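You operate a simulated robot arm through the tools that you are given. There is no shell and no other tool. Be economical: measure what you need, move in short steps, check, and stop when the job is done.

The job below is to be done with a simulated robot arm. You get a single attempt, and the scene is never put back.

TASK
Fetch the cube carton and set it on top of the long bridge carton. Then open the blue cupboard door, take the purple beacon from the inside of the blue cupboard and put it on top of the long market carton, then shut the door. Then put the tall carton on the top of the middle bench. Then take the five metre label clip on the top of the grey table and put it away on the top of the reel stand. Then take the three metre label clip on the top of the grey table and put it away on the top of the reel stand. Then fetch the red tray and set it on the top of the grey table. Then put two of the foam blocks from the top of the front bench on the top of the green bench. Then open the drawer of the green bench, put the blue cap on the top of the middle bench away in the inside of the bench drawer, then shut the drawer. Then take the east junction box on the top of the long zone bench and put it away on the top of the fitting bench. The order counts. Set down upright: cube carton, purple beacon, tall carton, five metre label clip, three metre label clip.
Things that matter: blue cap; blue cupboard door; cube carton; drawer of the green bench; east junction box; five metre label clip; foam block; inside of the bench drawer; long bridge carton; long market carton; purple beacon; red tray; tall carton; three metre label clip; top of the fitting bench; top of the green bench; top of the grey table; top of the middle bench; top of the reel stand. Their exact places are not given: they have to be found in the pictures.

It is judged by the outcome, as a careful person would: the job done as asked, and still so three seconds after it is handed in. It fails if anything else is knocked over, pushed out of place, dropped, spilled or broken. A push-on lid holds only when it is set on centred and level and pressed home; a screw cap is set on level and turned clockwise until tight.

THE ROBOT
A 6-joint arm with a two-finger parallel gripper on a trunk, on a base that drives. Base frame: it is fixed to the floor where the robot stands at the start and does not move with it; the origin is under the middle of the robot, x ahead of it, y to its left, z up. Readings come in mm, degrees, newtons and seconds.
With the tool pointing down near the work surface it reaches from about 100 to 820 mm from the robot's upright axis, wherever it stands. Its first joint turns from -115.0 to 115.0 degrees. Places, roughly: blue cap (6x6x4 cm) [-3500, -1000, 800]; blue cupboard door [500, -200, 1700]; drawer of the green bench [-1800, -5800, 700]; east junction box [-5500, -1000, 750]; five metre label clip [750, -3750, 750]; foam block (8x8x5 cm) [-3600, -2300, 800]; inside of the bench drawer [-1800, -5900, 700]; long bridge carton [-750, 3750, 750]; long market carton [-750, 3000, 750]; purple beacon (8x8x10 cm) [700, -200, 1600]; red tray (22x16x5 cm) [-1700, -3300, 900]; three metre label clip [500, -3750, 750]; top of the fitting bench [-4800, -6100, 800]; top of the green bench [-1300, -6000, 800]; top of the grey table [500, -4300, 800]; top of the middle bench [-3400, -700, 800]; top of the reel stand [-7500, -6200, 800]. Payload 4.2 kg.
Tool frame: the origin (TCP) lies between the finger pads and is the grasp point; the fingertips stand 23 mm ahead of it; z points along the fingers, y is the line along which they close. The gripper opens to 94 mm. The fingers are 38 mm wide and 10 mm thick; the gripper's body (54 by 96 mm) begins 39 mm behind the TCP.
Orientation is that of the tool frame in the base frame, as a unit quaternion [x, y, z, w]. With the fingers straight down and closing along the base's y, the tool's x points along the base's -x, its y along +y and its z along -z.

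THE INTERFACE
- The arm moves only by the tool play_rows. Its argument "steps" is a list of rows, each a list of 7 numbers: the shift along the base's x, y, z in units of 50 mm (1.0 is 50 mm), then the turn, a rotation vector about the base's x, y, z in units of 5 degrees (1.0 is 5 degrees), then the closure, from 0 (fully open) to 1 (shut). In form: [[dx, dy, dz, rx, ry, rz, grip], ...]. A call has 1 to 10 rows; each row shifts and turns the commanded pose from where the row before left it. A call with a number of a shift or a turn outside -1 to 1 is refused whole. Rows are played at 5 a second. More than 50 mm and 8.6 degrees between two rows, or a gripper value outside its range, and nothing of the call is played. Where a pose cannot be reached the arm comes as near as it can. A force on the tool above 40 N (or 10 N above the force at the start of the call, whichever is more), or a blocked arm, ends the call early, and 0.2 s more pass. Each finger travels about 108 mm/s and halts on what it meets, pressing with about 34 N; the grip force reading is that of the motor and also rises with nothing between the fingers. The clock runs only during rows and for 0.2 s after the last one: add rows that do not move to give the fingers time. The reply holds the time, the measured pose of the TCP, the force on the tool along the base axes, the opening and the grip force, in the units named above and with some noise, with the torque about the TCP (base axes, N m) and any sound that the robot's microphone picked up.
- Cameras (640 x 400 px; columns grow to the right, rows downward): "scene" is now at [224.3, 156.5, 1312.8]; the picture's right is [-0.47, -0.88, 0.00], its down [0.18, -0.10, -0.98] and it looks along [0.86, -0.46, 0.20] (base axes); focal length 214 px, centre (320, 200). "wrist" rides on the gripper at [86, 16, -75] in the tool frame; the picture's right is [-0.18, 0.98, 0.00], its down [-0.58, -0.11, -0.81] and it looks along [-0.79, -0.15, 0.59] (tool axes); focal length 243 px, centre (320, 200).
- camera(camera): a new picture of that camera. No time passes.
- move_column(by): slides the trunk up (or, below 0, down) by that many mm; the arm and the scene camera ride with it, the base frame stays. It gives what a move gives, with no picture.
- roll_base(legs): drives the robot by 1 to 6 legs, each [ahead, turn to the left] in mm and degrees, along the robot's own axes; the way and the turn of a leg run together, so that a leg with both is an arc; at most 1500 mm and 180 degrees a leg. The arm and the cameras ride along, it lands a little off, and it stops where it bumps. It gives what a move gives.
- aim_head(pan, tilt): turns the head with the scene camera to pan (to the left, within 80 degrees either way) and tilt (down, from -29 to 69), counted from straight ahead of the robot. It gives what a move gives.
- measure_at(camera, pixels): for up to 12 pixels [column, row] of the newest picture of that camera ("zoom" is the newest enlarged one), the place [x, y, z] in the base frame of the surface seen there, good to about 3 mm. No time passes.
- enlarge(camera, box): a new picture of the part [left, top, right, bottom] of that camera's present view, enlarged. No time passes.
- hand_in(): hands the job in; it is judged then, once.

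Go step by step. Measure first, check grasps and placings, and put right what went wrong. The budget is 378 turns and 334 pictures, counting those below and the enlarged ones. Unless the task says otherwise, let go and move clear before handing in.

The tools are called after "Emit:" as a command line: name --pt "numbers of a row" for each row, then --argument value for the rest, lists and objects as JSON in quotes. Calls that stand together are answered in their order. play_rows: Moves the arm, as the interface text tells. Its arguments: {"type":"object","properties":{"steps":{"type":"array"}},"required":["steps"]} The other tools are called the same way: move_column (by) slides the trunk up or down; roll_base (legs) drives the base; aim_head (pan, tilt) turns the head that bears the scene camera; camera (camera) takes a picture; measure_at (camera, pixels) gives the place of the surface under pixels of a picture; enlarge (camera, box) takes an enlarged picture of a part of a camera's view; hand_in () hands the job in.

At the start:

```text
t: 0.0
tcp_pos: [421.3, -114.5, 999.7]
tool_rot: [0.0, 1.0, 0.0, 0.0]
ft_force: [0.0, 0.2, 0.0]
torque: [0.02, 0.02, -0.01]
opening: 93.9
finger_force: 0.0
trunk travel left (down, up): [-594.0, 396.0]
robot x, y, heading: [-0.7, 0.4, 0.1]
head pan, tilt: [-28.1, -11.8]
```

scene: 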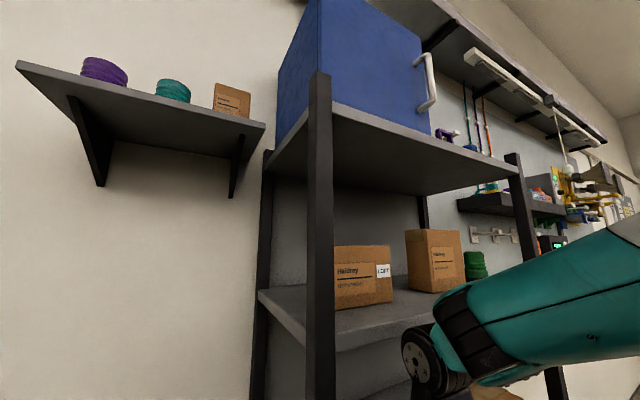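
wrist: 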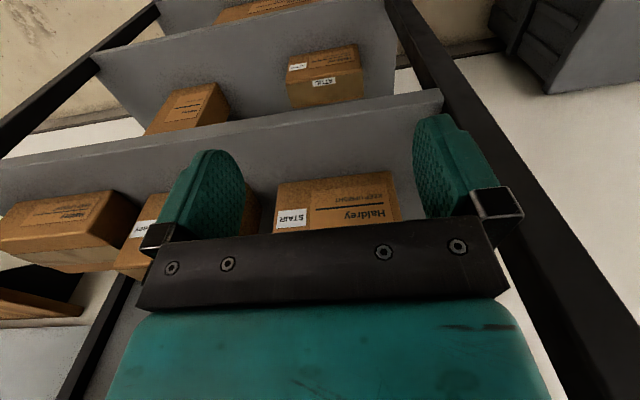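

The pictures show a rack ahead with the blue cupboard on top and cartons on its shelves, plus a wall shelf to the left. I'll look around with the head first.

Emit:
aim_head --pan 0 --tilt 20

Emit:
camera --camera "scene"

Emit:
aim_head --pan 75 --tilt 10

Emit:
camera --camera "scene"

Emit:
aim_head --pan -70 --tilt 10

Emit:
camera --camera "scene"

```text
t: 1.0
tcp_pos: [422.3, -114.3, 999.4]
tool_rot: [0.0, 1.0, 0.0, -0.001]
ft_force: [-0.6, 0.1, -0.5]
torque: [-0.01, 0.0, -0.01]
opening: 94.1
finger_force: 0.0
trunk travel left (down, up): [-594.0, 396.0]
robot x, y, heading: [1.5, 0.5, 0.1]
head pan, tilt: [0.0, 20.0]
```

```text
331 pictures are left
```

scene: 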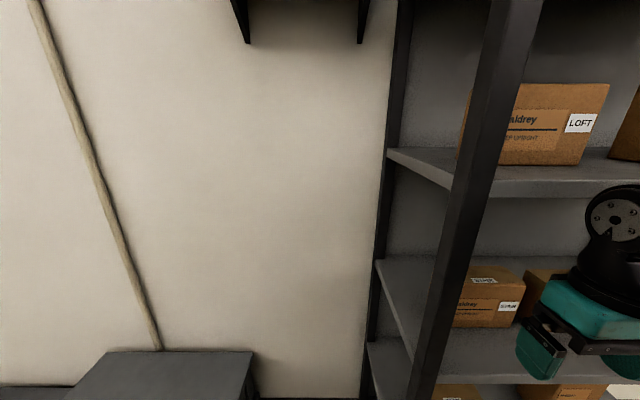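

```text
t: 2.4
tcp_pos: [420.7, -115.2, 1000.3]
tool_rot: [0.001, 1.0, 0.0, -0.001]
ft_force: [0.8, 1.2, -0.3]
torque: [-0.01, 0.0, 0.03]
opening: 94.1
finger_force: 0.0
trunk travel left (down, up): [-594.0, 396.0]
robot x, y, heading: [-2.5, 2.5, 0.0]
head pan, tilt: [75.0, 10.0]
```

```text
330 pictures are left
```

scene: 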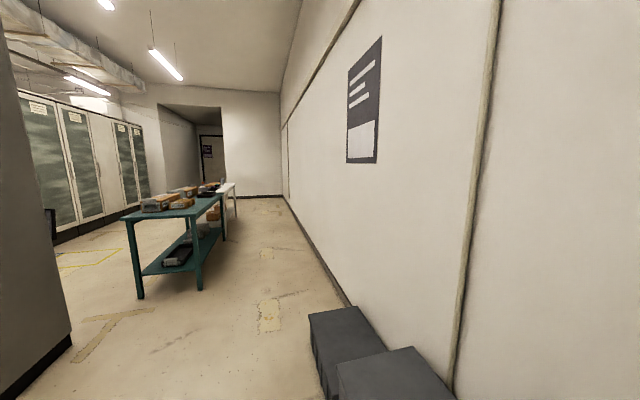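

```text
t: 4.7
tcp_pos: [421.5, -113.7, 1000.0]
tool_rot: [-0.001, 1.0, 0.0, -0.001]
ft_force: [0.2, -0.2, 0.0]
torque: [0.03, -0.02, -0.03]
opening: 93.8
finger_force: 0.1
trunk travel left (down, up): [-594.0, 396.0]
robot x, y, heading: [-3.0, -1.4, 0.1]
head pan, tilt: [-70.0, 10.0]
```

```text
329 pictures are left
```

scene: 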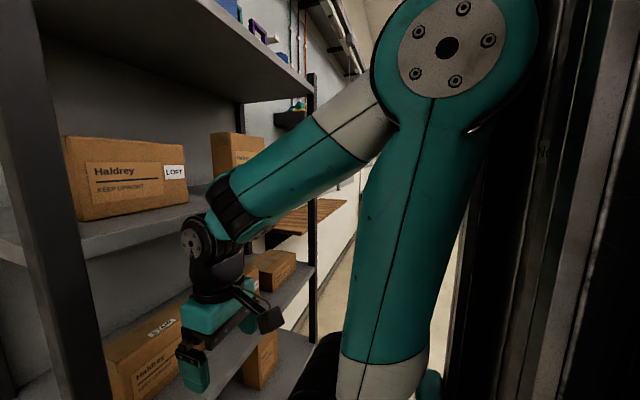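

I need a better look at the cartons in this rack; I'll enlarge and view lower with the head turned to the rack.

Emit:
aim_head --pan -35 --tilt 30

Emit:
camera --camera "scene"

Emit:
aim_head --pan -30 --tilt 0

Emit:
camera --camera "scene"

Emit:
enlarge --camera "wrist" --box '[0, 0, 480, 300]'

```text
t: 5.7
tcp_pos: [420.9, -113.2, 1000.5]
tool_rot: [0.0, 1.0, 0.0, 0.0]
ft_force: [0.2, 0.4, 0.2]
torque: [-0.01, -0.01, 0.0]
opening: 94.0
finger_force: 0.0
trunk travel left (down, up): [-594.0, 396.0]
robot x, y, heading: [-0.4, -5.2, 0.2]
head pan, tilt: [-35.0, 30.0]
```

```text
328 pictures are left
```

scene: 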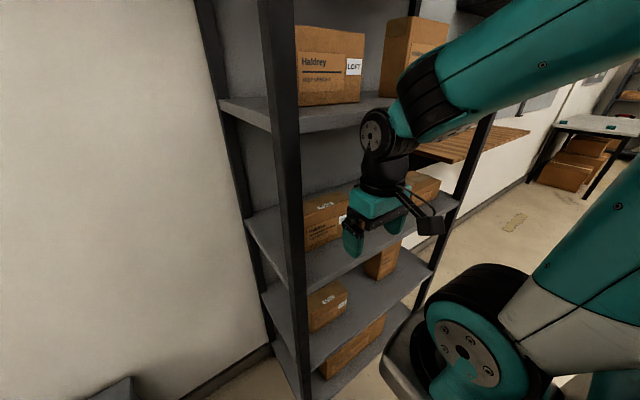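

```text
t: 6.7
tcp_pos: [421.0, -114.5, 1000.3]
tool_rot: [0.0, 1.0, 0.0, -0.001]
ft_force: [-0.2, 0.8, 0.0]
torque: [-0.02, 0.02, 0.01]
opening: 94.1
finger_force: 0.0
trunk travel left (down, up): [-594.0, 396.0]
robot x, y, heading: [-1.5, -4.8, -0.1]
head pan, tilt: [-30.0, 0.0]
```

```text
327 pictures are left
```

scene: 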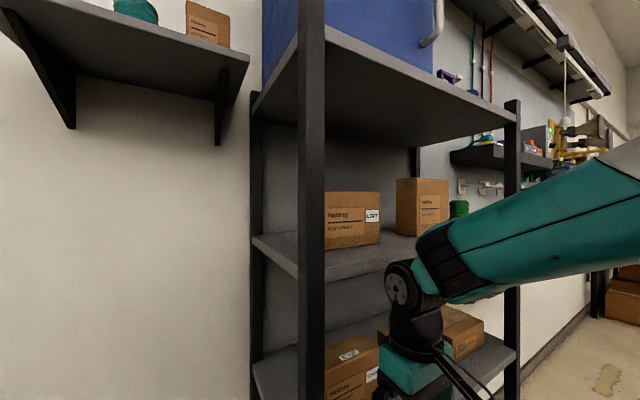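

```text
1.33 times, centred on (240, 150) of wrist
```

zoom: 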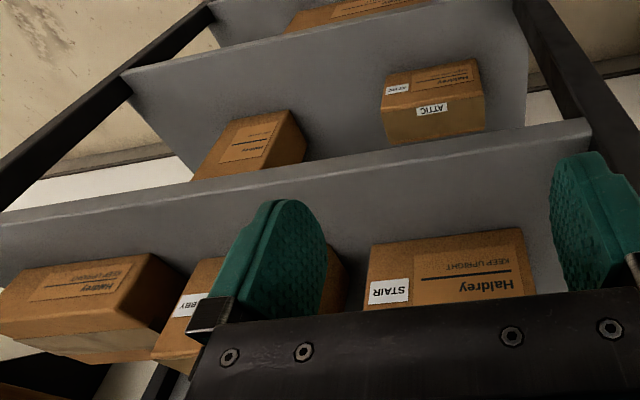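

Several cartons here (LOFT, one beside it, STAIR, ...). I'll measure their extents in the current scene and wrist pictures.

Emit:
measure_at --camera "scene" --pixels '[[327, 197], [378, 197], [376, 242], [327, 248], [398, 183], [418, 184], [446, 184], [446, 222], [418, 234], [340, 362], [375, 345], [464, 320]]'

Emit:
measure_at --camera "zoom" --pixels '[[383, 82], [474, 63], [484, 124], [393, 139], [240, 122], [292, 112], [303, 160], [370, 248], [522, 235], [20, 275], [148, 258], [180, 300]]'

```text
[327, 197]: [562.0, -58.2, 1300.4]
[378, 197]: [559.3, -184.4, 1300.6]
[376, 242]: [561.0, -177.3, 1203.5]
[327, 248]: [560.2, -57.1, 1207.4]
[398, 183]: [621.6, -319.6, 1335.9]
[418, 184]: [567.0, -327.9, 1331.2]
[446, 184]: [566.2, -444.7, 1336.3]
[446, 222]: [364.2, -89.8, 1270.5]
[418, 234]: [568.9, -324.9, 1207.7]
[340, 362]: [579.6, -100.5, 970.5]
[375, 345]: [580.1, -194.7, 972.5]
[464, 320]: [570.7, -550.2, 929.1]
```

```text
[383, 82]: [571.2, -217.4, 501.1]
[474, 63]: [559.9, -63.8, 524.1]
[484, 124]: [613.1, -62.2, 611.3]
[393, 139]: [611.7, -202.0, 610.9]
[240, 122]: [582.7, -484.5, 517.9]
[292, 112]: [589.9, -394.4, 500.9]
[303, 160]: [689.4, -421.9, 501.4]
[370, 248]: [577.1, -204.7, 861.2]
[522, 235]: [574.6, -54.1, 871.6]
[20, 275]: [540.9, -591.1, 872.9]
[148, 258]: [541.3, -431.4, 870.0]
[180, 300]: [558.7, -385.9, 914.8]
```

I'll look at the wall shelf on the left with its small carton.

Emit:
aim_head --pan 0 --tilt -15

Emit:
camera --camera "scene"

```text
t: 7.6
tcp_pos: [422.0, -114.9, 999.5]
tool_rot: [0.0, 1.0, 0.001, -0.001]
ft_force: [0.1, 1.5, 0.2]
torque: [-0.01, 0.01, 0.01]
opening: 94.1
finger_force: 0.2
trunk travel left (down, up): [-594.0, 396.0]
robot x, y, heading: [-1.2, -0.9, -0.2]
head pan, tilt: [0.0, -15.0]
```

```text
325 pictures are left
```

scene: 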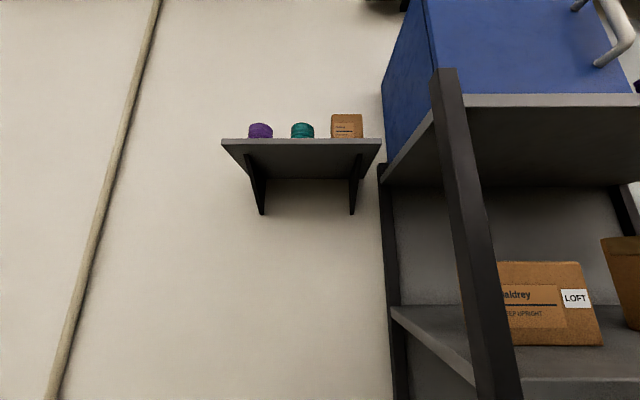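

Emit:
enlarge --camera "scene" --box '[220, 90, 400, 200]'

Emit:
measure_at --camera "scene" --pixels '[[333, 117], [360, 117], [360, 134], [333, 135], [303, 130], [260, 130], [223, 141], [378, 141], [346, 136], [300, 178], [356, 208], [420, 80]]'

Emit:
roll_base --legs '[[-300, 0]]'

Emit:
aim_head --pan 75 --tilt 10

Emit:
camera --camera "scene"

```text
3.56 times, centred on (310, 145) of scene
```

zoom: 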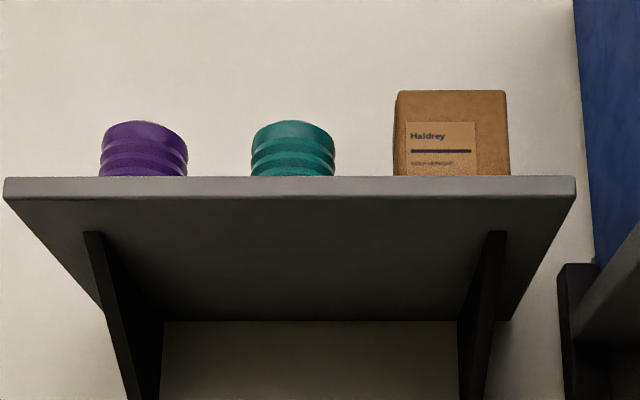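

```text
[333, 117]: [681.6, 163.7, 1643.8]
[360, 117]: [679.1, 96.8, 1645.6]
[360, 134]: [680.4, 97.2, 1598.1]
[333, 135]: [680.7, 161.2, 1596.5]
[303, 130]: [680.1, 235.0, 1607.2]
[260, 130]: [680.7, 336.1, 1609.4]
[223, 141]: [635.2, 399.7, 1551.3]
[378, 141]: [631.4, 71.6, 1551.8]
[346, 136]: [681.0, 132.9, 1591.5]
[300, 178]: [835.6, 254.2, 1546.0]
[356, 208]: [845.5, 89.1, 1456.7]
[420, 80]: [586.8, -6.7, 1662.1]
```

```text
t: 9.7
tcp_pos: [118.3, -114.0, 1000.9]
tool_rot: [-0.002, 1.0, 0.0, -0.001]
ft_force: [-0.5, 1.2, 0.4]
torque: [0.0, 0.0, 0.0]
opening: 93.9
finger_force: 0.0
trunk travel left (down, up): [-594.0, 396.0]
robot x, y, heading: [-304.3, -2.9, 0.5]
head pan, tilt: [0.0, -15.0]
```

```text
t: 11.2
tcp_pos: [117.6, -114.1, 1000.6]
tool_rot: [-0.002, 1.0, 0.0, 0.0]
ft_force: [-0.3, -0.4, -0.2]
torque: [-0.02, 0.03, 0.02]
opening: 94.1
finger_force: 0.0
trunk travel left (down, up): [-594.0, 396.0]
robot x, y, heading: [-305.0, -2.6, 0.5]
head pan, tilt: [75.0, 10.0]
```

```text
323 pictures are left
```

scene: 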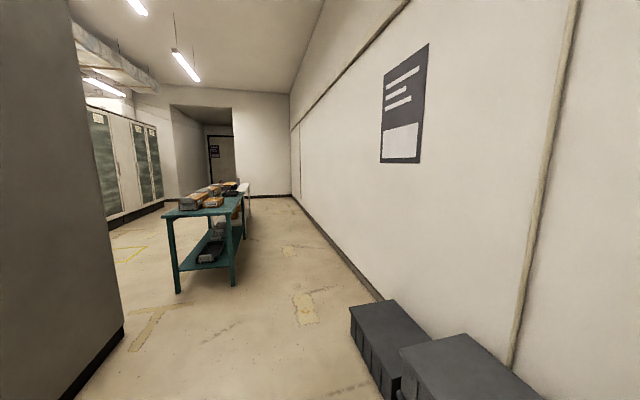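

The wall-shelf carton is about 72 mm across with its top near z 1648, so it is the cube candidate (centre about [716,130]). I'll raise the trunk and drive in front of it.

Emit:
move_column --by 395

Emit:
roll_base --legs '[[0, 18], [340, 0], [0, -18]]'

Emit:
aim_head --pan 10 --tilt 15

Emit:
camera --camera "scene"

```text
t: 15.0
tcp_pos: [116.9, -113.7, 1395.0]
tool_rot: [-0.002, 1.0, 0.0, 0.0]
ft_force: [-1.0, 0.2, -0.9]
torque: [-0.01, -0.01, 0.03]
opening: 94.1
finger_force: 0.1
trunk travel left (down, up): [-989.0, 1.0]
robot x, y, heading: [-306.8, -1.6, -0.0]
head pan, tilt: [75.0, 10.0]
```

```text
t: 18.9
tcp_pos: [458.1, 74.5, 1394.3]
tool_rot: [-0.103, 0.995, 0.007, 0.001]
ft_force: [-3.7, 32.8, -1.4]
torque: [-1.57, -0.1, 0.72]
opening: 79.7
finger_force: 0.0
trunk travel left (down, up): [-989.0, 1.0]
robot x, y, heading: [20.5, 104.9, 10.2]
head pan, tilt: [75.0, 10.0]
stopped in leg 3: the force on the tool passed its limit (the readings are from after the stop); the commanded pose is now the measured one
```

```text
t: 20.2
tcp_pos: [457.3, 73.2, 1396.9]
tool_rot: [-0.101, 0.995, 0.006, 0.002]
ft_force: [-2.9, 34.3, -0.9]
torque: [-1.7, -0.16, 0.81]
opening: 78.9
finger_force: 0.1
trunk travel left (down, up): [-989.0, 1.0]
robot x, y, heading: [19.5, 109.3, 10.4]
head pan, tilt: [10.0, 15.0]
```

```text
322 pictures are left
```

scene: 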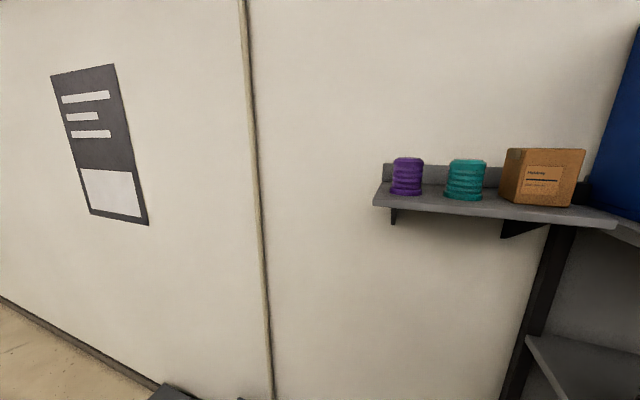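

The gripper's finger touched the rack post at about [460,25]. I'll turn back left to clear it.

Emit:
roll_base --legs '[[0, 12]]'

Emit:
aim_head --pan -20 --tilt 20

Emit:
camera --camera "scene"

```text
t: 21.4
tcp_pos: [457.4, 162.1, 1394.7]
tool_rot: [-0.203, 0.979, 0.006, 0.001]
ft_force: [-0.5, -0.3, 0.0]
torque: [-0.01, 0.02, -0.03]
opening: 93.8
finger_force: 0.0
trunk travel left (down, up): [-989.0, 1.0]
robot x, y, heading: [20.5, 103.9, 22.2]
head pan, tilt: [10.0, 15.0]
```

```text
t: 22.3
tcp_pos: [455.1, 162.5, 1394.8]
tool_rot: [-0.203, 0.979, 0.007, 0.001]
ft_force: [-0.5, 0.5, -0.5]
torque: [0.01, 0.0, 0.02]
opening: 93.8
finger_force: 0.0
trunk travel left (down, up): [-989.0, 1.0]
robot x, y, heading: [19.1, 107.0, 22.4]
head pan, tilt: [-20.0, 20.0]
```

```text
321 pictures are left
```

scene: 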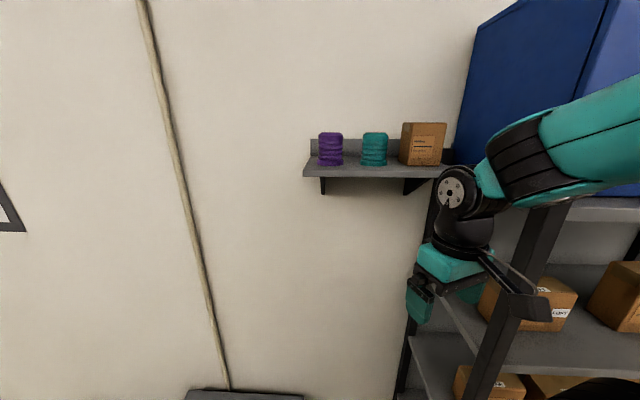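

Clear now. I'll enlarge the cube carton and measure it and the shelf.

Emit:
enlarge --camera "scene" --box '[300, 90, 480, 210]'

Emit:
measure_at --camera "scene" --pixels '[[402, 135], [401, 156], [412, 130], [441, 130], [438, 160], [412, 160], [430, 125], [445, 125], [385, 140], [391, 167], [448, 154], [376, 135]]'

```text
3.33 times, centred on (390, 150) of scene
```

zoom: 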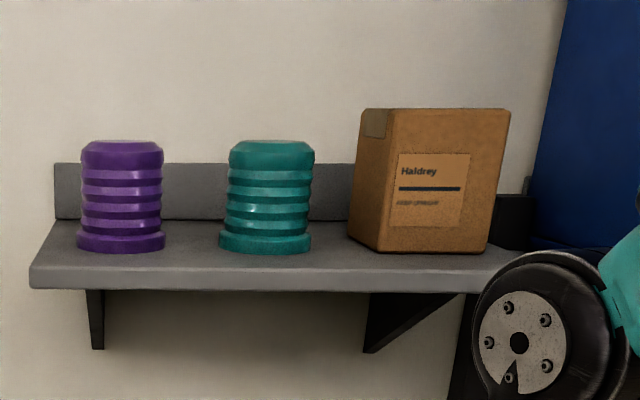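

```text
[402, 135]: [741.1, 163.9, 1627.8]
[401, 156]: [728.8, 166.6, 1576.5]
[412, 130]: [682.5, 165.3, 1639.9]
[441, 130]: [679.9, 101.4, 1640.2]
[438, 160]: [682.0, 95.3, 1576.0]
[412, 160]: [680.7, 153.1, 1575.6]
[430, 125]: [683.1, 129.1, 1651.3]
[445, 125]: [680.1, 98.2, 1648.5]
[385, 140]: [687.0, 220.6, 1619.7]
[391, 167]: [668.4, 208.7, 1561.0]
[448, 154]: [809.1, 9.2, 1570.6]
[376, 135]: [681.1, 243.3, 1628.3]
```

Emit:
measure_at --camera "zoom" --pixels '[[390, 112], [505, 112], [388, 248], [480, 249], [354, 235], [366, 112], [400, 256], [300, 262], [200, 250], [330, 235], [510, 115], [484, 245]]'

Emit:
aim_head --pan -50 --tilt 35

Emit:
camera --camera "scene"

```text
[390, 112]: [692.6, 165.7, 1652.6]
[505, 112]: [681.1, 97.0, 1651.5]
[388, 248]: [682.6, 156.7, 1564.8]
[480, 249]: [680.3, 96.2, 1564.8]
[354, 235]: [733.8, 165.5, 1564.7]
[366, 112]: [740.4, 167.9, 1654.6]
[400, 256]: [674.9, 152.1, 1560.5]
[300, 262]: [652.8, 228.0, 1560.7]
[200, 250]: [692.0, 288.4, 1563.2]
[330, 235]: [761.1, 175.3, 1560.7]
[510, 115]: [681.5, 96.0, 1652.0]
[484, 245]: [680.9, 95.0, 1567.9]
```

```text
t: 23.3
tcp_pos: [455.8, 162.1, 1396.2]
tool_rot: [-0.203, 0.979, 0.006, 0.001]
ft_force: [0.5, 0.0, -0.5]
torque: [0.01, 0.02, -0.01]
opening: 93.9
finger_force: 0.1
trunk travel left (down, up): [-989.0, 1.0]
robot x, y, heading: [18.9, 105.8, 22.6]
head pan, tilt: [-50.0, 35.0]
```

```text
319 pictures are left
```

scene: 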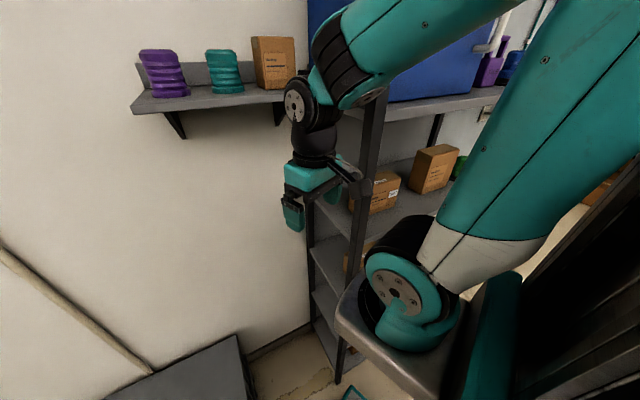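

The wall-shelf carton measures about 72 x 72 x 93 mm, so it may not be the cube. Before grasping I'll back off and inspect the rack's cartons.

Emit:
roll_base --legs '[[-400, 0], [0, -40]]'

Emit:
aim_head --pan 20 --tilt 25

Emit:
camera --camera "scene"

```text
t: 27.6
tcp_pos: [19.9, -281.3, 1395.7]
tool_rot: [0.146, 0.989, 0.006, 0.004]
ft_force: [-0.3, 0.7, 0.0]
torque: [0.0, 0.01, -0.03]
opening: 94.1
finger_force: 0.1
trunk travel left (down, up): [-989.0, 1.0]
robot x, y, heading: [-347.0, -41.6, -17.9]
head pan, tilt: [-50.0, 35.0]
```

```text
t: 29.1
tcp_pos: [19.7, -282.0, 1395.5]
tool_rot: [0.146, 0.989, 0.005, 0.003]
ft_force: [0.3, 0.0, -0.1]
torque: [0.0, -0.04, 0.0]
opening: 93.9
finger_force: 0.0
trunk travel left (down, up): [-989.0, 1.0]
robot x, y, heading: [-350.2, -42.7, -18.0]
head pan, tilt: [20.0, 25.0]
```

```text
318 pictures are left
```

scene: 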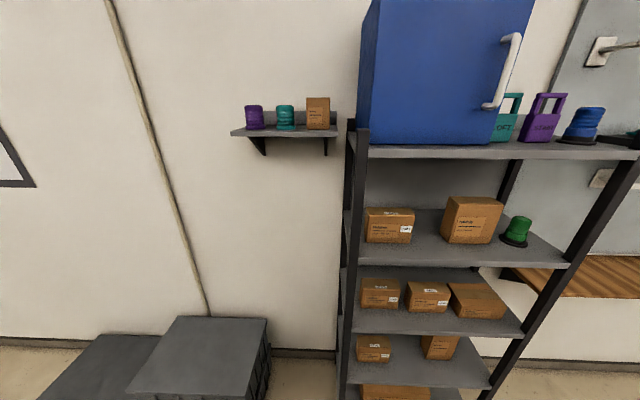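

Emit:
enlarge --camera "scene" --box '[335, 170, 575, 320]'

Emit:
measure_at --camera "zoom" --pixels '[[87, 110], [200, 108], [198, 190], [89, 192], [100, 102], [302, 80], [445, 100], [420, 190], [290, 180], [428, 80], [465, 110], [315, 72]]'

Emit:
enlarge --camera "scene" --box '[335, 260, 559, 400]'

```text
2.67 times, centred on (455, 245) of scene
```

zoom: 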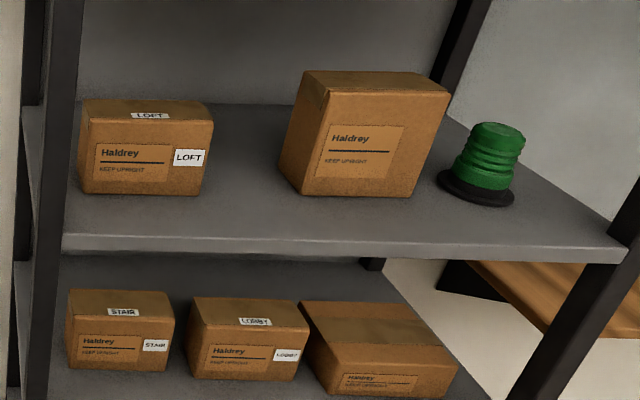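

```text
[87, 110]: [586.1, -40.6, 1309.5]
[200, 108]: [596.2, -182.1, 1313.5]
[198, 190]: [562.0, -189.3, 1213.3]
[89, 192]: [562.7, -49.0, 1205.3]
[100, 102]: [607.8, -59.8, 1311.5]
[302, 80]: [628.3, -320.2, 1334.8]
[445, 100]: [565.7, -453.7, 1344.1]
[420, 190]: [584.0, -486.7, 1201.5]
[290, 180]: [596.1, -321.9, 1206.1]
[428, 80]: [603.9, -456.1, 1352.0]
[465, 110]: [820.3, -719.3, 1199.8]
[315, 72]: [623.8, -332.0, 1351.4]
```

```text
2.86 times, centred on (447, 330) of scene
```

zoom: 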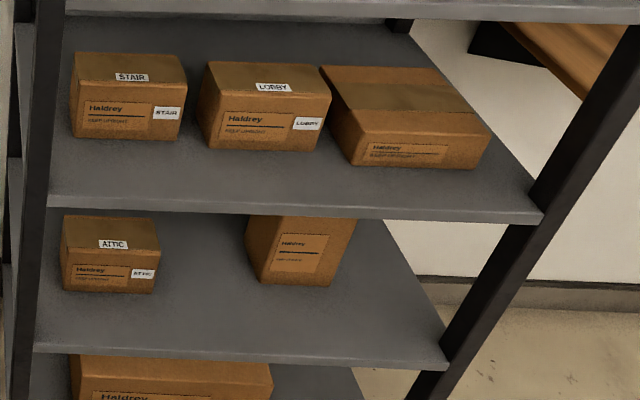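

Emit:
measure_at --camera "zoom" --pixels '[[325, 68], [430, 70], [488, 130], [350, 110], [355, 160], [470, 165], [252, 225], [262, 275], [350, 230], [330, 280], [80, 365], [268, 370]]'

Emit:
move_column --by -700

Emit:
camera --camera "scene"

```text
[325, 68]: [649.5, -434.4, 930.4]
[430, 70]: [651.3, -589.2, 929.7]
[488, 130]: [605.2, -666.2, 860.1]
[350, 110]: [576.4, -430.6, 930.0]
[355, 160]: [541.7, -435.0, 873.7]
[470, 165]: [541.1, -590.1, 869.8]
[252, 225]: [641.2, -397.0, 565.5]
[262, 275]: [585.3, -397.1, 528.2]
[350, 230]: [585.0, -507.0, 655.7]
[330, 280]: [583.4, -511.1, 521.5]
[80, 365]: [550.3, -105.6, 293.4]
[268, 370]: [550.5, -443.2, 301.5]
```

```text
refused: -700 is not a number from -400 to 400
```

```text
315 pictures are left
```

scene: 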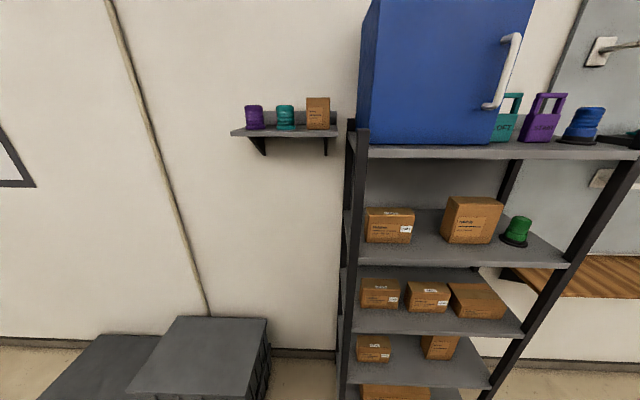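

Emit:
move_column --by -400

Emit:
move_column --by -400

Emit:
aim_head --pan 10 --tilt 15

Emit:
camera --camera "scene"

```text
t: 32.9
tcp_pos: [18.3, -281.2, 994.4]
tool_rot: [0.145, 0.989, 0.006, 0.004]
ft_force: [0.2, 0.3, -0.4]
torque: [-0.01, -0.02, 0.02]
opening: 94.0
finger_force: 0.1
trunk travel left (down, up): [-589.0, 401.0]
robot x, y, heading: [-347.0, -42.6, -18.1]
head pan, tilt: [20.0, 25.0]
```

```text
t: 36.7
tcp_pos: [19.5, -281.5, 595.5]
tool_rot: [0.145, 0.989, 0.006, 0.004]
ft_force: [0.2, 0.2, -0.6]
torque: [0.01, 0.01, -0.02]
opening: 93.9
finger_force: 0.0
trunk travel left (down, up): [-189.0, 801.0]
robot x, y, heading: [-351.3, -46.6, -18.0]
head pan, tilt: [20.0, 25.0]
```

```text
t: 37.4
tcp_pos: [19.1, -281.3, 595.7]
tool_rot: [0.145, 0.989, 0.005, 0.004]
ft_force: [-1.1, 0.0, 0.3]
torque: [-0.02, 0.02, -0.01]
opening: 93.7
finger_force: 0.1
trunk travel left (down, up): [-189.0, 801.0]
robot x, y, heading: [-348.6, -42.4, -18.1]
head pan, tilt: [10.0, 15.0]
```

```text
314 pictures are left
```

scene: 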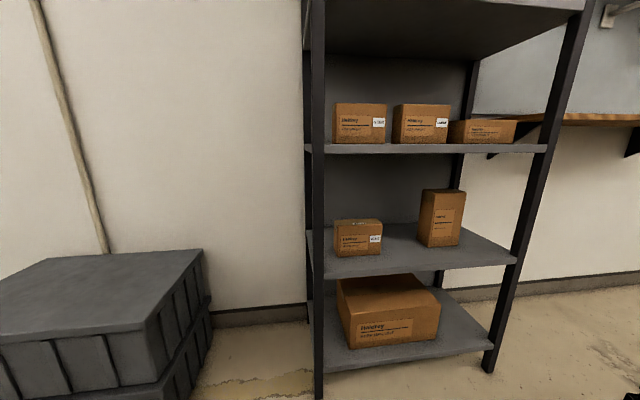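

Emit:
enlarge --camera "scene" --box '[320, 90, 560, 260]'

Emit:
measure_at --camera "scene" --pixels '[[425, 190], [462, 190], [460, 193], [434, 193], [431, 240], [458, 243], [419, 234], [426, 193], [424, 192], [421, 220], [440, 188], [450, 190]]'

```text
2.35 times, centred on (440, 175) of scene
```

zoom: 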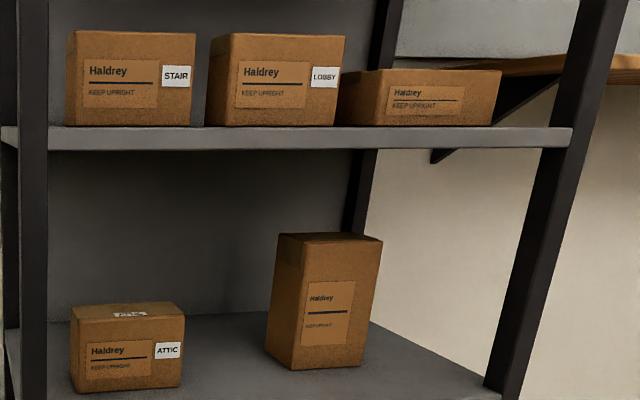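

```text
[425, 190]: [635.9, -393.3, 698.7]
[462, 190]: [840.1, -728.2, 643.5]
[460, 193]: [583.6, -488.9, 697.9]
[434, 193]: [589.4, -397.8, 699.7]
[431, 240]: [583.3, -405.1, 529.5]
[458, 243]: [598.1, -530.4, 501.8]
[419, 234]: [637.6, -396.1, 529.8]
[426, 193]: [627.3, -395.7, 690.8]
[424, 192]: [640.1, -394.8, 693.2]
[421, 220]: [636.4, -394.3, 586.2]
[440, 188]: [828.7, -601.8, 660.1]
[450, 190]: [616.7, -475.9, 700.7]
```

Emit:
enlarge --camera "scene" --box '[405, 180, 485, 255]'

Emit:
move_column --by 400

Emit:
aim_head --pan 10 --tilt 0

Emit:
camera --camera "scene"

```text
5.33 times, centred on (445, 218) of scene
```

zoom: 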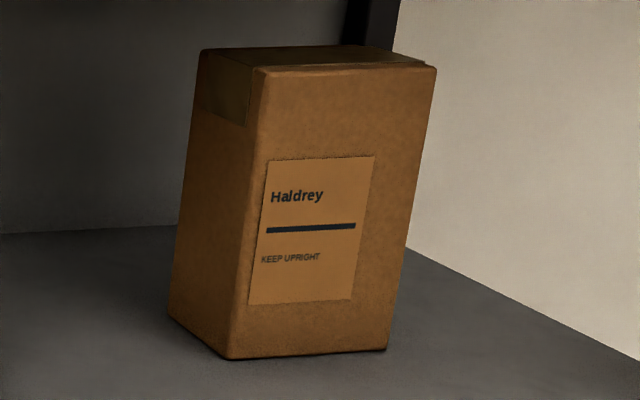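

```text
t: 41.3
tcp_pos: [19.4, -280.9, 995.3]
tool_rot: [0.144, 0.99, 0.006, 0.003]
ft_force: [-0.8, 0.6, -1.1]
torque: [-0.01, 0.03, -0.02]
opening: 94.1
finger_force: 0.0
trunk travel left (down, up): [-589.0, 401.0]
robot x, y, heading: [-349.2, -46.1, -17.9]
head pan, tilt: [10.0, 15.0]
```

```text
t: 42.0
tcp_pos: [19.7, -281.1, 994.8]
tool_rot: [0.145, 0.989, 0.005, 0.003]
ft_force: [0.8, 0.0, -0.9]
torque: [-0.02, -0.03, 0.02]
opening: 93.8
finger_force: 0.0
trunk travel left (down, up): [-589.0, 401.0]
robot x, y, heading: [-346.1, -41.8, -17.9]
head pan, tilt: [10.0, 0.0]
```

```text
311 pictures are left
```

scene: 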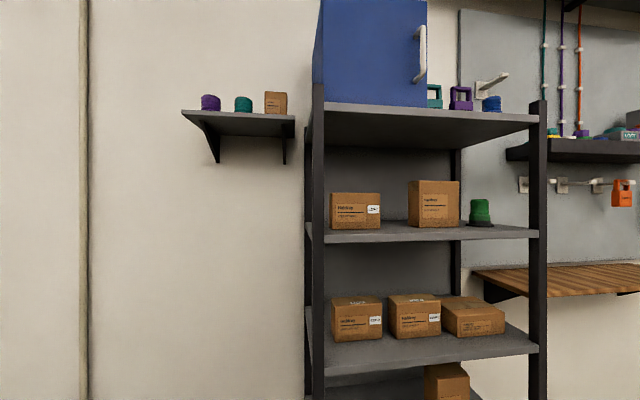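

Emit:
enlarge --camera "scene" --box '[395, 170, 475, 235]'

```text
6.15 times, centred on (435, 202) of scene
```

zoom: 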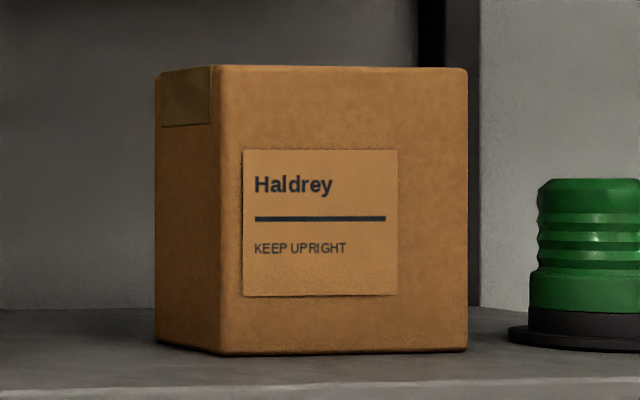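

Emit:
measure_at --camera "zoom" --pixels '[[158, 200], [213, 200], [218, 200], [463, 200], [340, 72], [340, 346], [162, 90], [160, 335], [216, 347], [466, 345], [190, 70], [210, 80]]'

```text
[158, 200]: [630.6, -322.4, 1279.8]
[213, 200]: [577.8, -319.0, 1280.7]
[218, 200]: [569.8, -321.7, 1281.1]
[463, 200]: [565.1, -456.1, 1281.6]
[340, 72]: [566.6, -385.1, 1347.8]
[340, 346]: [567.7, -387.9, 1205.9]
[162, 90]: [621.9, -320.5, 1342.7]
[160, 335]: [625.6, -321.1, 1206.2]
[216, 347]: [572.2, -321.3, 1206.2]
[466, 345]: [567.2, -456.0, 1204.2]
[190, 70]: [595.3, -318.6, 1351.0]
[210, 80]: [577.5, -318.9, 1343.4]
```

B is about 137 x 67 x 148 mm. I'll raise the trunk fully to see the tops (depths) of A and B.

Emit:
move_column --by 400

Emit:
enlarge --camera "scene" --box '[230, 140, 310, 200]'

Emit:
camera --camera "scene"

```text
t: 45.9
tcp_pos: [19.5, -280.7, 1395.4]
tool_rot: [0.145, 0.989, 0.005, 0.003]
ft_force: [-0.5, 0.1, -0.6]
torque: [0.01, 0.02, 0.02]
opening: 94.0
finger_force: 0.1
trunk travel left (down, up): [-989.0, 1.0]
robot x, y, heading: [-347.5, -44.5, -18.1]
head pan, tilt: [10.0, 0.0]
```

```text
6.67 times, centred on (270, 170) of scene
```

zoom: 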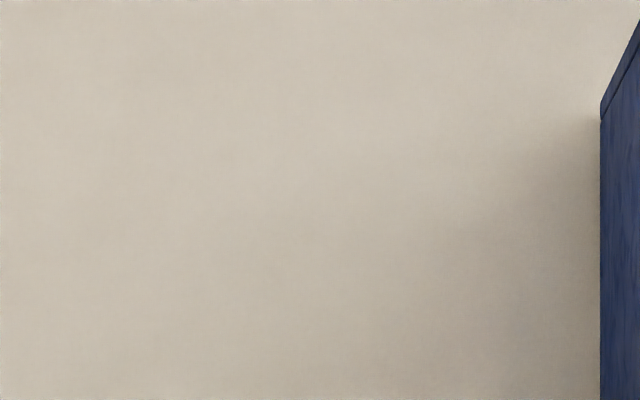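

```text
308 pictures are left
```

scene: 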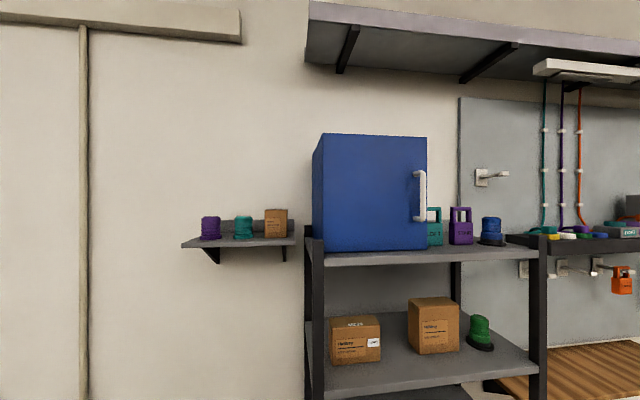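

Emit:
enlarge --camera "scene" --box '[395, 280, 475, 360]'

Emit:
measure_at --camera "zoom" --pixels '[[105, 150], [107, 175], [150, 140], [280, 135], [420, 135], [430, 140], [510, 180], [300, 180], [240, 145], [110, 195], [300, 150], [370, 133]]'

Emit:
enlarge --camera "scene" --box '[190, 195, 310, 260]'

```text
5.00 times, centred on (435, 320) of scene
```

zoom: 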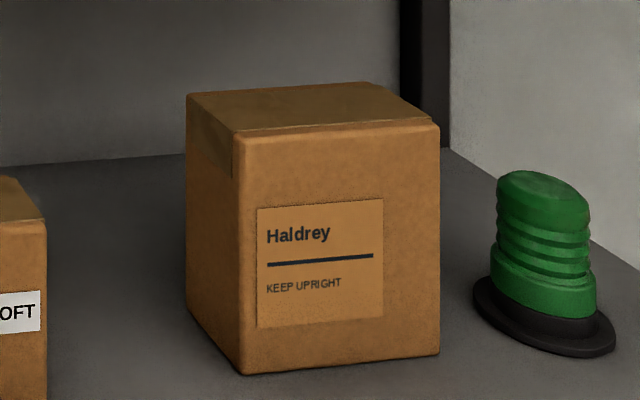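

```text
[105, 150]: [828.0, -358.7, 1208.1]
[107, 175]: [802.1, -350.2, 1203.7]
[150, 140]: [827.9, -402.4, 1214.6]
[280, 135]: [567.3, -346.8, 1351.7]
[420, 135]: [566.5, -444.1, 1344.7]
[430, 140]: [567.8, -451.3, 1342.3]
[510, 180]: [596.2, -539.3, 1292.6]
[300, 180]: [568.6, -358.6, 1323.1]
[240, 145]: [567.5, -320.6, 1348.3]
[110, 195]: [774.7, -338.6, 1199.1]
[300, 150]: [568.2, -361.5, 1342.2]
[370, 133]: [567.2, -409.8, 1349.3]
```

```text
5.33 times, centred on (250, 228) of scene
```

zoom: 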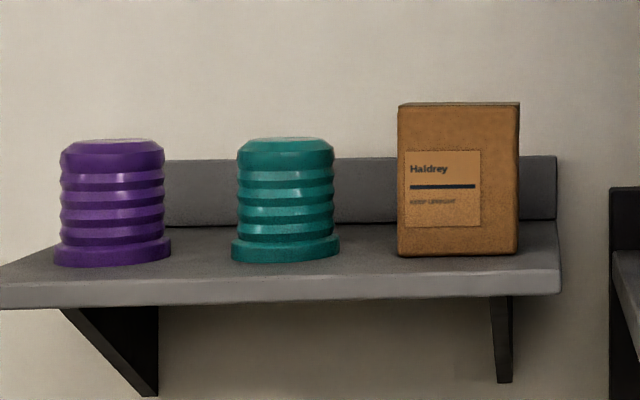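

Emit:
measure_at --camera "scene" --pixels '[[409, 299], [410, 300], [444, 297], [443, 298], [425, 299], [452, 302], [412, 340]]'

Emit:
measure_at --camera "zoom" --pixels '[[402, 105], [515, 104], [460, 103], [460, 108], [519, 200], [400, 250], [500, 252]]'

```text
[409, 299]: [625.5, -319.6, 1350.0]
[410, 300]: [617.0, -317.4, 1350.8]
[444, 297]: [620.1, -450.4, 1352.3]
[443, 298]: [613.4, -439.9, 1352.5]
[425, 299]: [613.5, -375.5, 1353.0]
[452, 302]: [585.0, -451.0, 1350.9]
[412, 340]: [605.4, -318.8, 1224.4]
```

```text
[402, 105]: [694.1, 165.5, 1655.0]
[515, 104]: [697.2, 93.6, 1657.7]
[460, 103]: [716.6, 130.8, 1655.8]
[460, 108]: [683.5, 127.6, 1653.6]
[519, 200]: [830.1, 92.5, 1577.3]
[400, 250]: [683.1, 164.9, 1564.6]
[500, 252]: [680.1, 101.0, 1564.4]
```

Neither is a true cube; I'll scout further before choosing. I'll turn left in steps and look at the teal bench and what's behind me.

Emit:
aim_head --pan 80 --tilt 20

Emit:
camera --camera "scene"

Emit:
aim_head --pan -60 --tilt 20

Emit:
camera --camera "scene"

```text
t: 47.3
tcp_pos: [18.3, -281.7, 1394.8]
tool_rot: [0.145, 0.989, 0.005, 0.003]
ft_force: [0.1, 0.1, 0.1]
torque: [0.01, 0.01, -0.01]
opening: 93.8
finger_force: 0.0
trunk travel left (down, up): [-989.0, 1.0]
robot x, y, heading: [-352.3, -42.5, -18.2]
head pan, tilt: [80.0, 20.0]
```

```text
305 pictures are left
```

scene: 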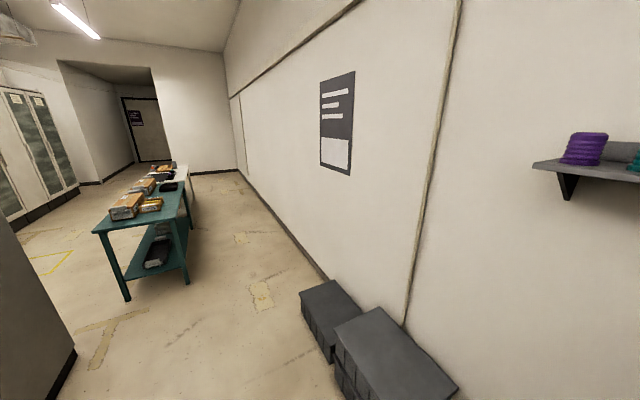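

```text
t: 49.5
tcp_pos: [20.5, -281.3, 1397.2]
tool_rot: [0.145, 0.989, 0.005, 0.003]
ft_force: [0.2, 0.0, -0.2]
torque: [0.03, 0.01, -0.02]
opening: 94.0
finger_force: 0.1
trunk travel left (down, up): [-989.0, 1.0]
robot x, y, heading: [-346.9, -42.7, -17.7]
head pan, tilt: [-60.0, 20.0]
```

```text
304 pictures are left
```

scene: 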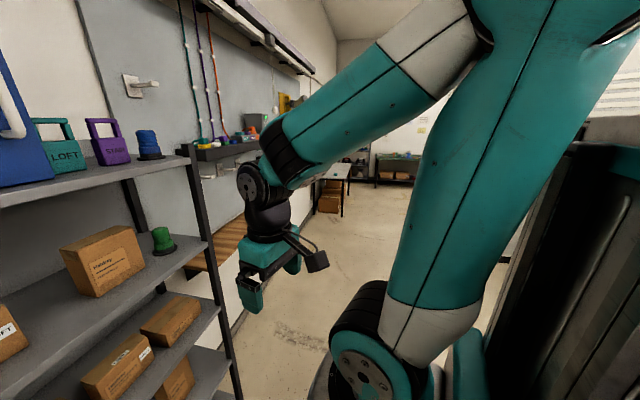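

Emit:
aim_head --pan 80 --tilt 20

Emit:
enlarge --camera "scene" --box '[70, 150, 210, 240]'

Emit:
measure_at --camera "scene" --pixels '[[76, 350], [20, 320], [130, 300], [187, 283], [340, 360], [300, 340], [95, 232], [190, 180], [125, 210], [165, 185], [150, 205], [410, 390]]'

```text
t: 51.7
tcp_pos: [19.4, -281.3, 1394.9]
tool_rot: [0.145, 0.989, 0.006, 0.004]
ft_force: [0.0, -1.1, 0.2]
torque: [0.01, -0.02, 0.02]
opening: 93.9
finger_force: 0.1
trunk travel left (down, up): [-989.0, 1.0]
robot x, y, heading: [-347.1, -43.8, -18.0]
head pan, tilt: [80.0, 20.0]
```

```text
4.44 times, centred on (140, 195) of scene
```

zoom: 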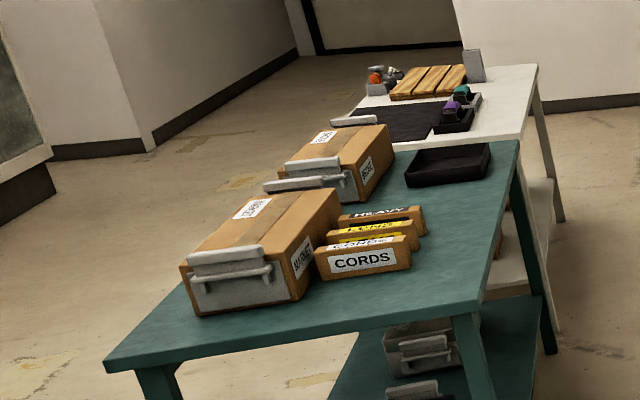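

```text
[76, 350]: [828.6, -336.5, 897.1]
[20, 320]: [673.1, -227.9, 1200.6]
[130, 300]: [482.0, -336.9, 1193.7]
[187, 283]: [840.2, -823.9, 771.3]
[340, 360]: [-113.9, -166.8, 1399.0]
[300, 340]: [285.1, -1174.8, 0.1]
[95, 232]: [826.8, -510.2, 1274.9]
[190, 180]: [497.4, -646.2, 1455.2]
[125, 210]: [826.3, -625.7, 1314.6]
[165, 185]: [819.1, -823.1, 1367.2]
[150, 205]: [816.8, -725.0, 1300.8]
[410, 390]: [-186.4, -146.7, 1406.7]
```

Emit:
camera --camera "scene"

Emit:
measure_at --camera "scene" --pixels '[[74, 352], [20, 322], [130, 300], [187, 283], [340, 360], [300, 290], [95, 232], [190, 181], [125, 203], [150, 182], [155, 205], [168, 186]]'

```text
302 pictures are left
```

scene: 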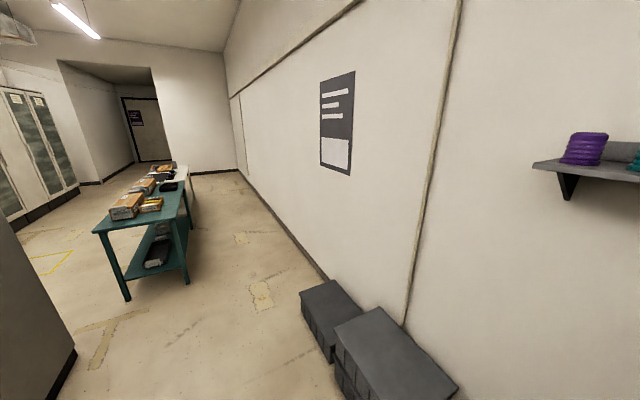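

```text
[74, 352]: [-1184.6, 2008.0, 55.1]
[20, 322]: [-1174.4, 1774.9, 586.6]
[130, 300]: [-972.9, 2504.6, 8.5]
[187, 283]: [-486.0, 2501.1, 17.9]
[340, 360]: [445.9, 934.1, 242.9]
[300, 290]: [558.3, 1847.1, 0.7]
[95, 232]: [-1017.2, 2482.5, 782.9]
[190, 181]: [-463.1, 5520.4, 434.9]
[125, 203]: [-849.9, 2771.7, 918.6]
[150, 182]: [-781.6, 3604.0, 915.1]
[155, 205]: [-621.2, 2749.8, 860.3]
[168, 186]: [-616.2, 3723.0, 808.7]
```

The cartons on the teal bench are found (MARKET top at about [-750,2950,918], BRIDGE near [-780,3750,915]). I'll scout toward the right side for other cartons, viewing the rack from its other side.

Emit:
roll_base --legs '[[0, -72], [1000, 0]]'

Emit:
aim_head --pan 80 --tilt 20

Emit:
camera --camera "scene"

Emit:
aim_head --pan 0 --tilt 15

Emit:
camera --camera "scene"

Emit:
aim_head --pan -75 --tilt 15

Emit:
camera --camera "scene"

```text
t: 60.0
tcp_pos: [-466.7, -1462.1, 1395.3]
tool_rot: [0.7, 0.714, 0.002, 0.006]
ft_force: [-0.4, 0.2, 0.3]
torque: [0.02, 0.0, -0.01]
opening: 94.0
finger_force: 0.0
trunk travel left (down, up): [-989.0, 1.0]
robot x, y, heading: [-355.9, -1042.5, -90.2]
head pan, tilt: [80.0, 20.0]
```

```text
t: 60.6
tcp_pos: [-467.8, -1462.4, 1395.5]
tool_rot: [0.701, 0.714, 0.003, 0.006]
ft_force: [-0.5, -0.3, 0.2]
torque: [-0.01, -0.01, 0.01]
opening: 94.0
finger_force: 0.1
trunk travel left (down, up): [-989.0, 1.0]
robot x, y, heading: [-355.7, -1039.7, -90.4]
head pan, tilt: [80.0, 20.0]
```

```text
301 pictures are left
```

scene: 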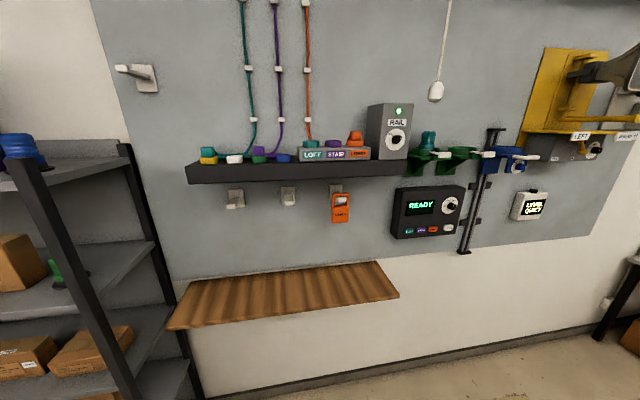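

```text
t: 62.2
tcp_pos: [-466.6, -1460.8, 1395.2]
tool_rot: [0.7, 0.714, 0.003, 0.006]
ft_force: [0.9, 0.0, -1.2]
torque: [0.01, 0.01, 0.03]
opening: 94.1
finger_force: 0.0
trunk travel left (down, up): [-989.0, 1.0]
robot x, y, heading: [-352.3, -1036.6, -90.2]
head pan, tilt: [0.0, 15.0]
```

```text
300 pictures are left
```

scene: 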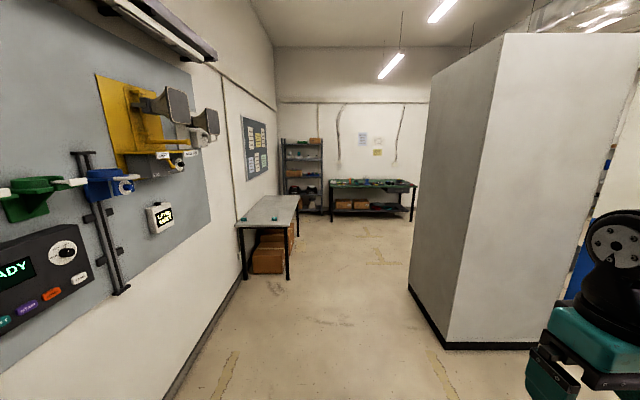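

```text
t: 63.6
tcp_pos: [-467.7, -1462.3, 1395.4]
tool_rot: [0.7, 0.714, 0.002, 0.006]
ft_force: [0.3, 0.0, -0.4]
torque: [0.0, -0.01, 0.03]
opening: 93.6
finger_force: 0.1
trunk travel left (down, up): [-989.0, 1.0]
robot x, y, heading: [-353.0, -1038.7, -90.0]
head pan, tilt: [-75.0, 15.0]
```

```text
299 pictures are left
```

scene: 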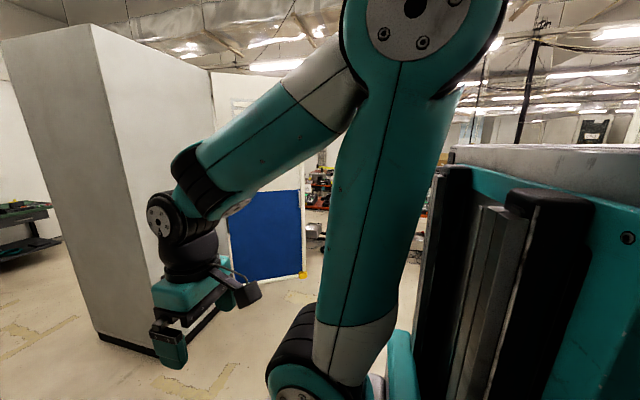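

Emit:
roll_base --legs '[[1300, 0]]'

Emit:
aim_head --pan 0 --tilt 15

Emit:
camera --camera "scene"

Emit:
enlarge --camera "scene" --box '[200, 100, 440, 260]'

Emit:
aim_head --pan -60 --tilt 15

Emit:
camera --camera "scene"

```text
t: 70.2
tcp_pos: [-478.7, -2773.2, 1393.9]
tool_rot: [0.702, 0.712, 0.002, 0.006]
ft_force: [-0.7, 0.6, -0.5]
torque: [0.02, -0.01, -0.02]
opening: 94.1
finger_force: 0.1
trunk travel left (down, up): [-989.0, 1.0]
robot x, y, heading: [-363.7, -2349.1, -90.5]
head pan, tilt: [-75.0, 15.0]
```

```text
t: 71.7
tcp_pos: [-478.5, -2772.1, 1396.5]
tool_rot: [0.702, 0.712, 0.003, 0.006]
ft_force: [-0.7, 1.0, -0.4]
torque: [0.03, -0.03, -0.03]
opening: 94.1
finger_force: 0.1
trunk travel left (down, up): [-989.0, 1.0]
robot x, y, heading: [-362.4, -2351.9, -90.6]
head pan, tilt: [0.0, 15.0]
```

```text
298 pictures are left
```

scene: 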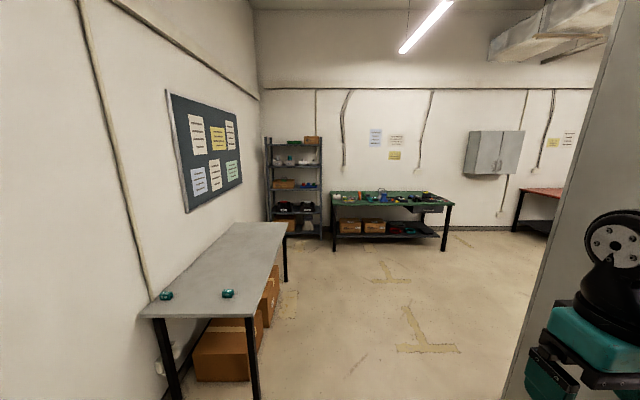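

```text
2.50 times, centred on (320, 180) of scene
```

zoom: 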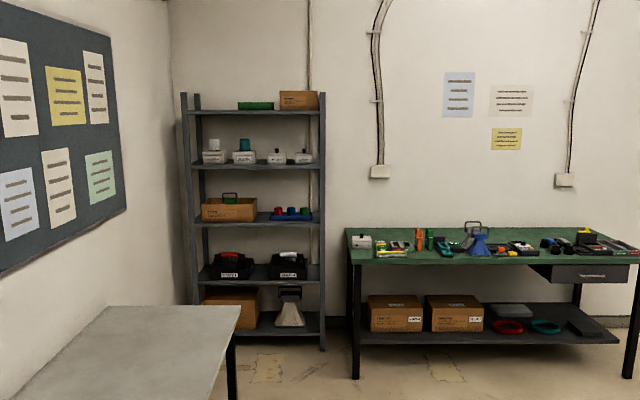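

```text
t: 73.0
tcp_pos: [-478.6, -2771.6, 1395.0]
tool_rot: [0.702, 0.712, 0.002, 0.007]
ft_force: [-0.5, -0.1, 0.2]
torque: [0.03, 0.0, 0.0]
opening: 94.3
finger_force: 0.0
trunk travel left (down, up): [-989.0, 1.0]
robot x, y, heading: [-362.5, -2348.2, -90.5]
head pan, tilt: [-60.0, 15.0]
```

```text
296 pictures are left
```

scene: 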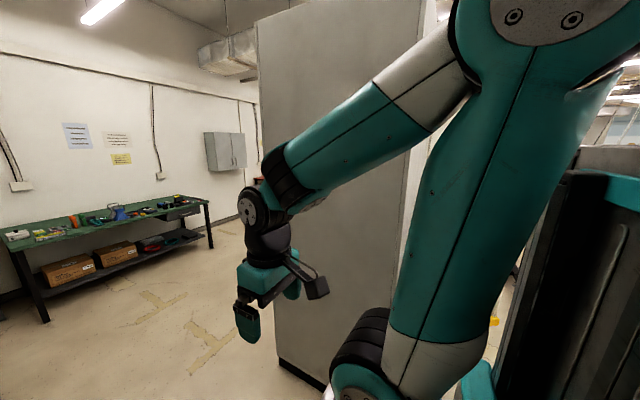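

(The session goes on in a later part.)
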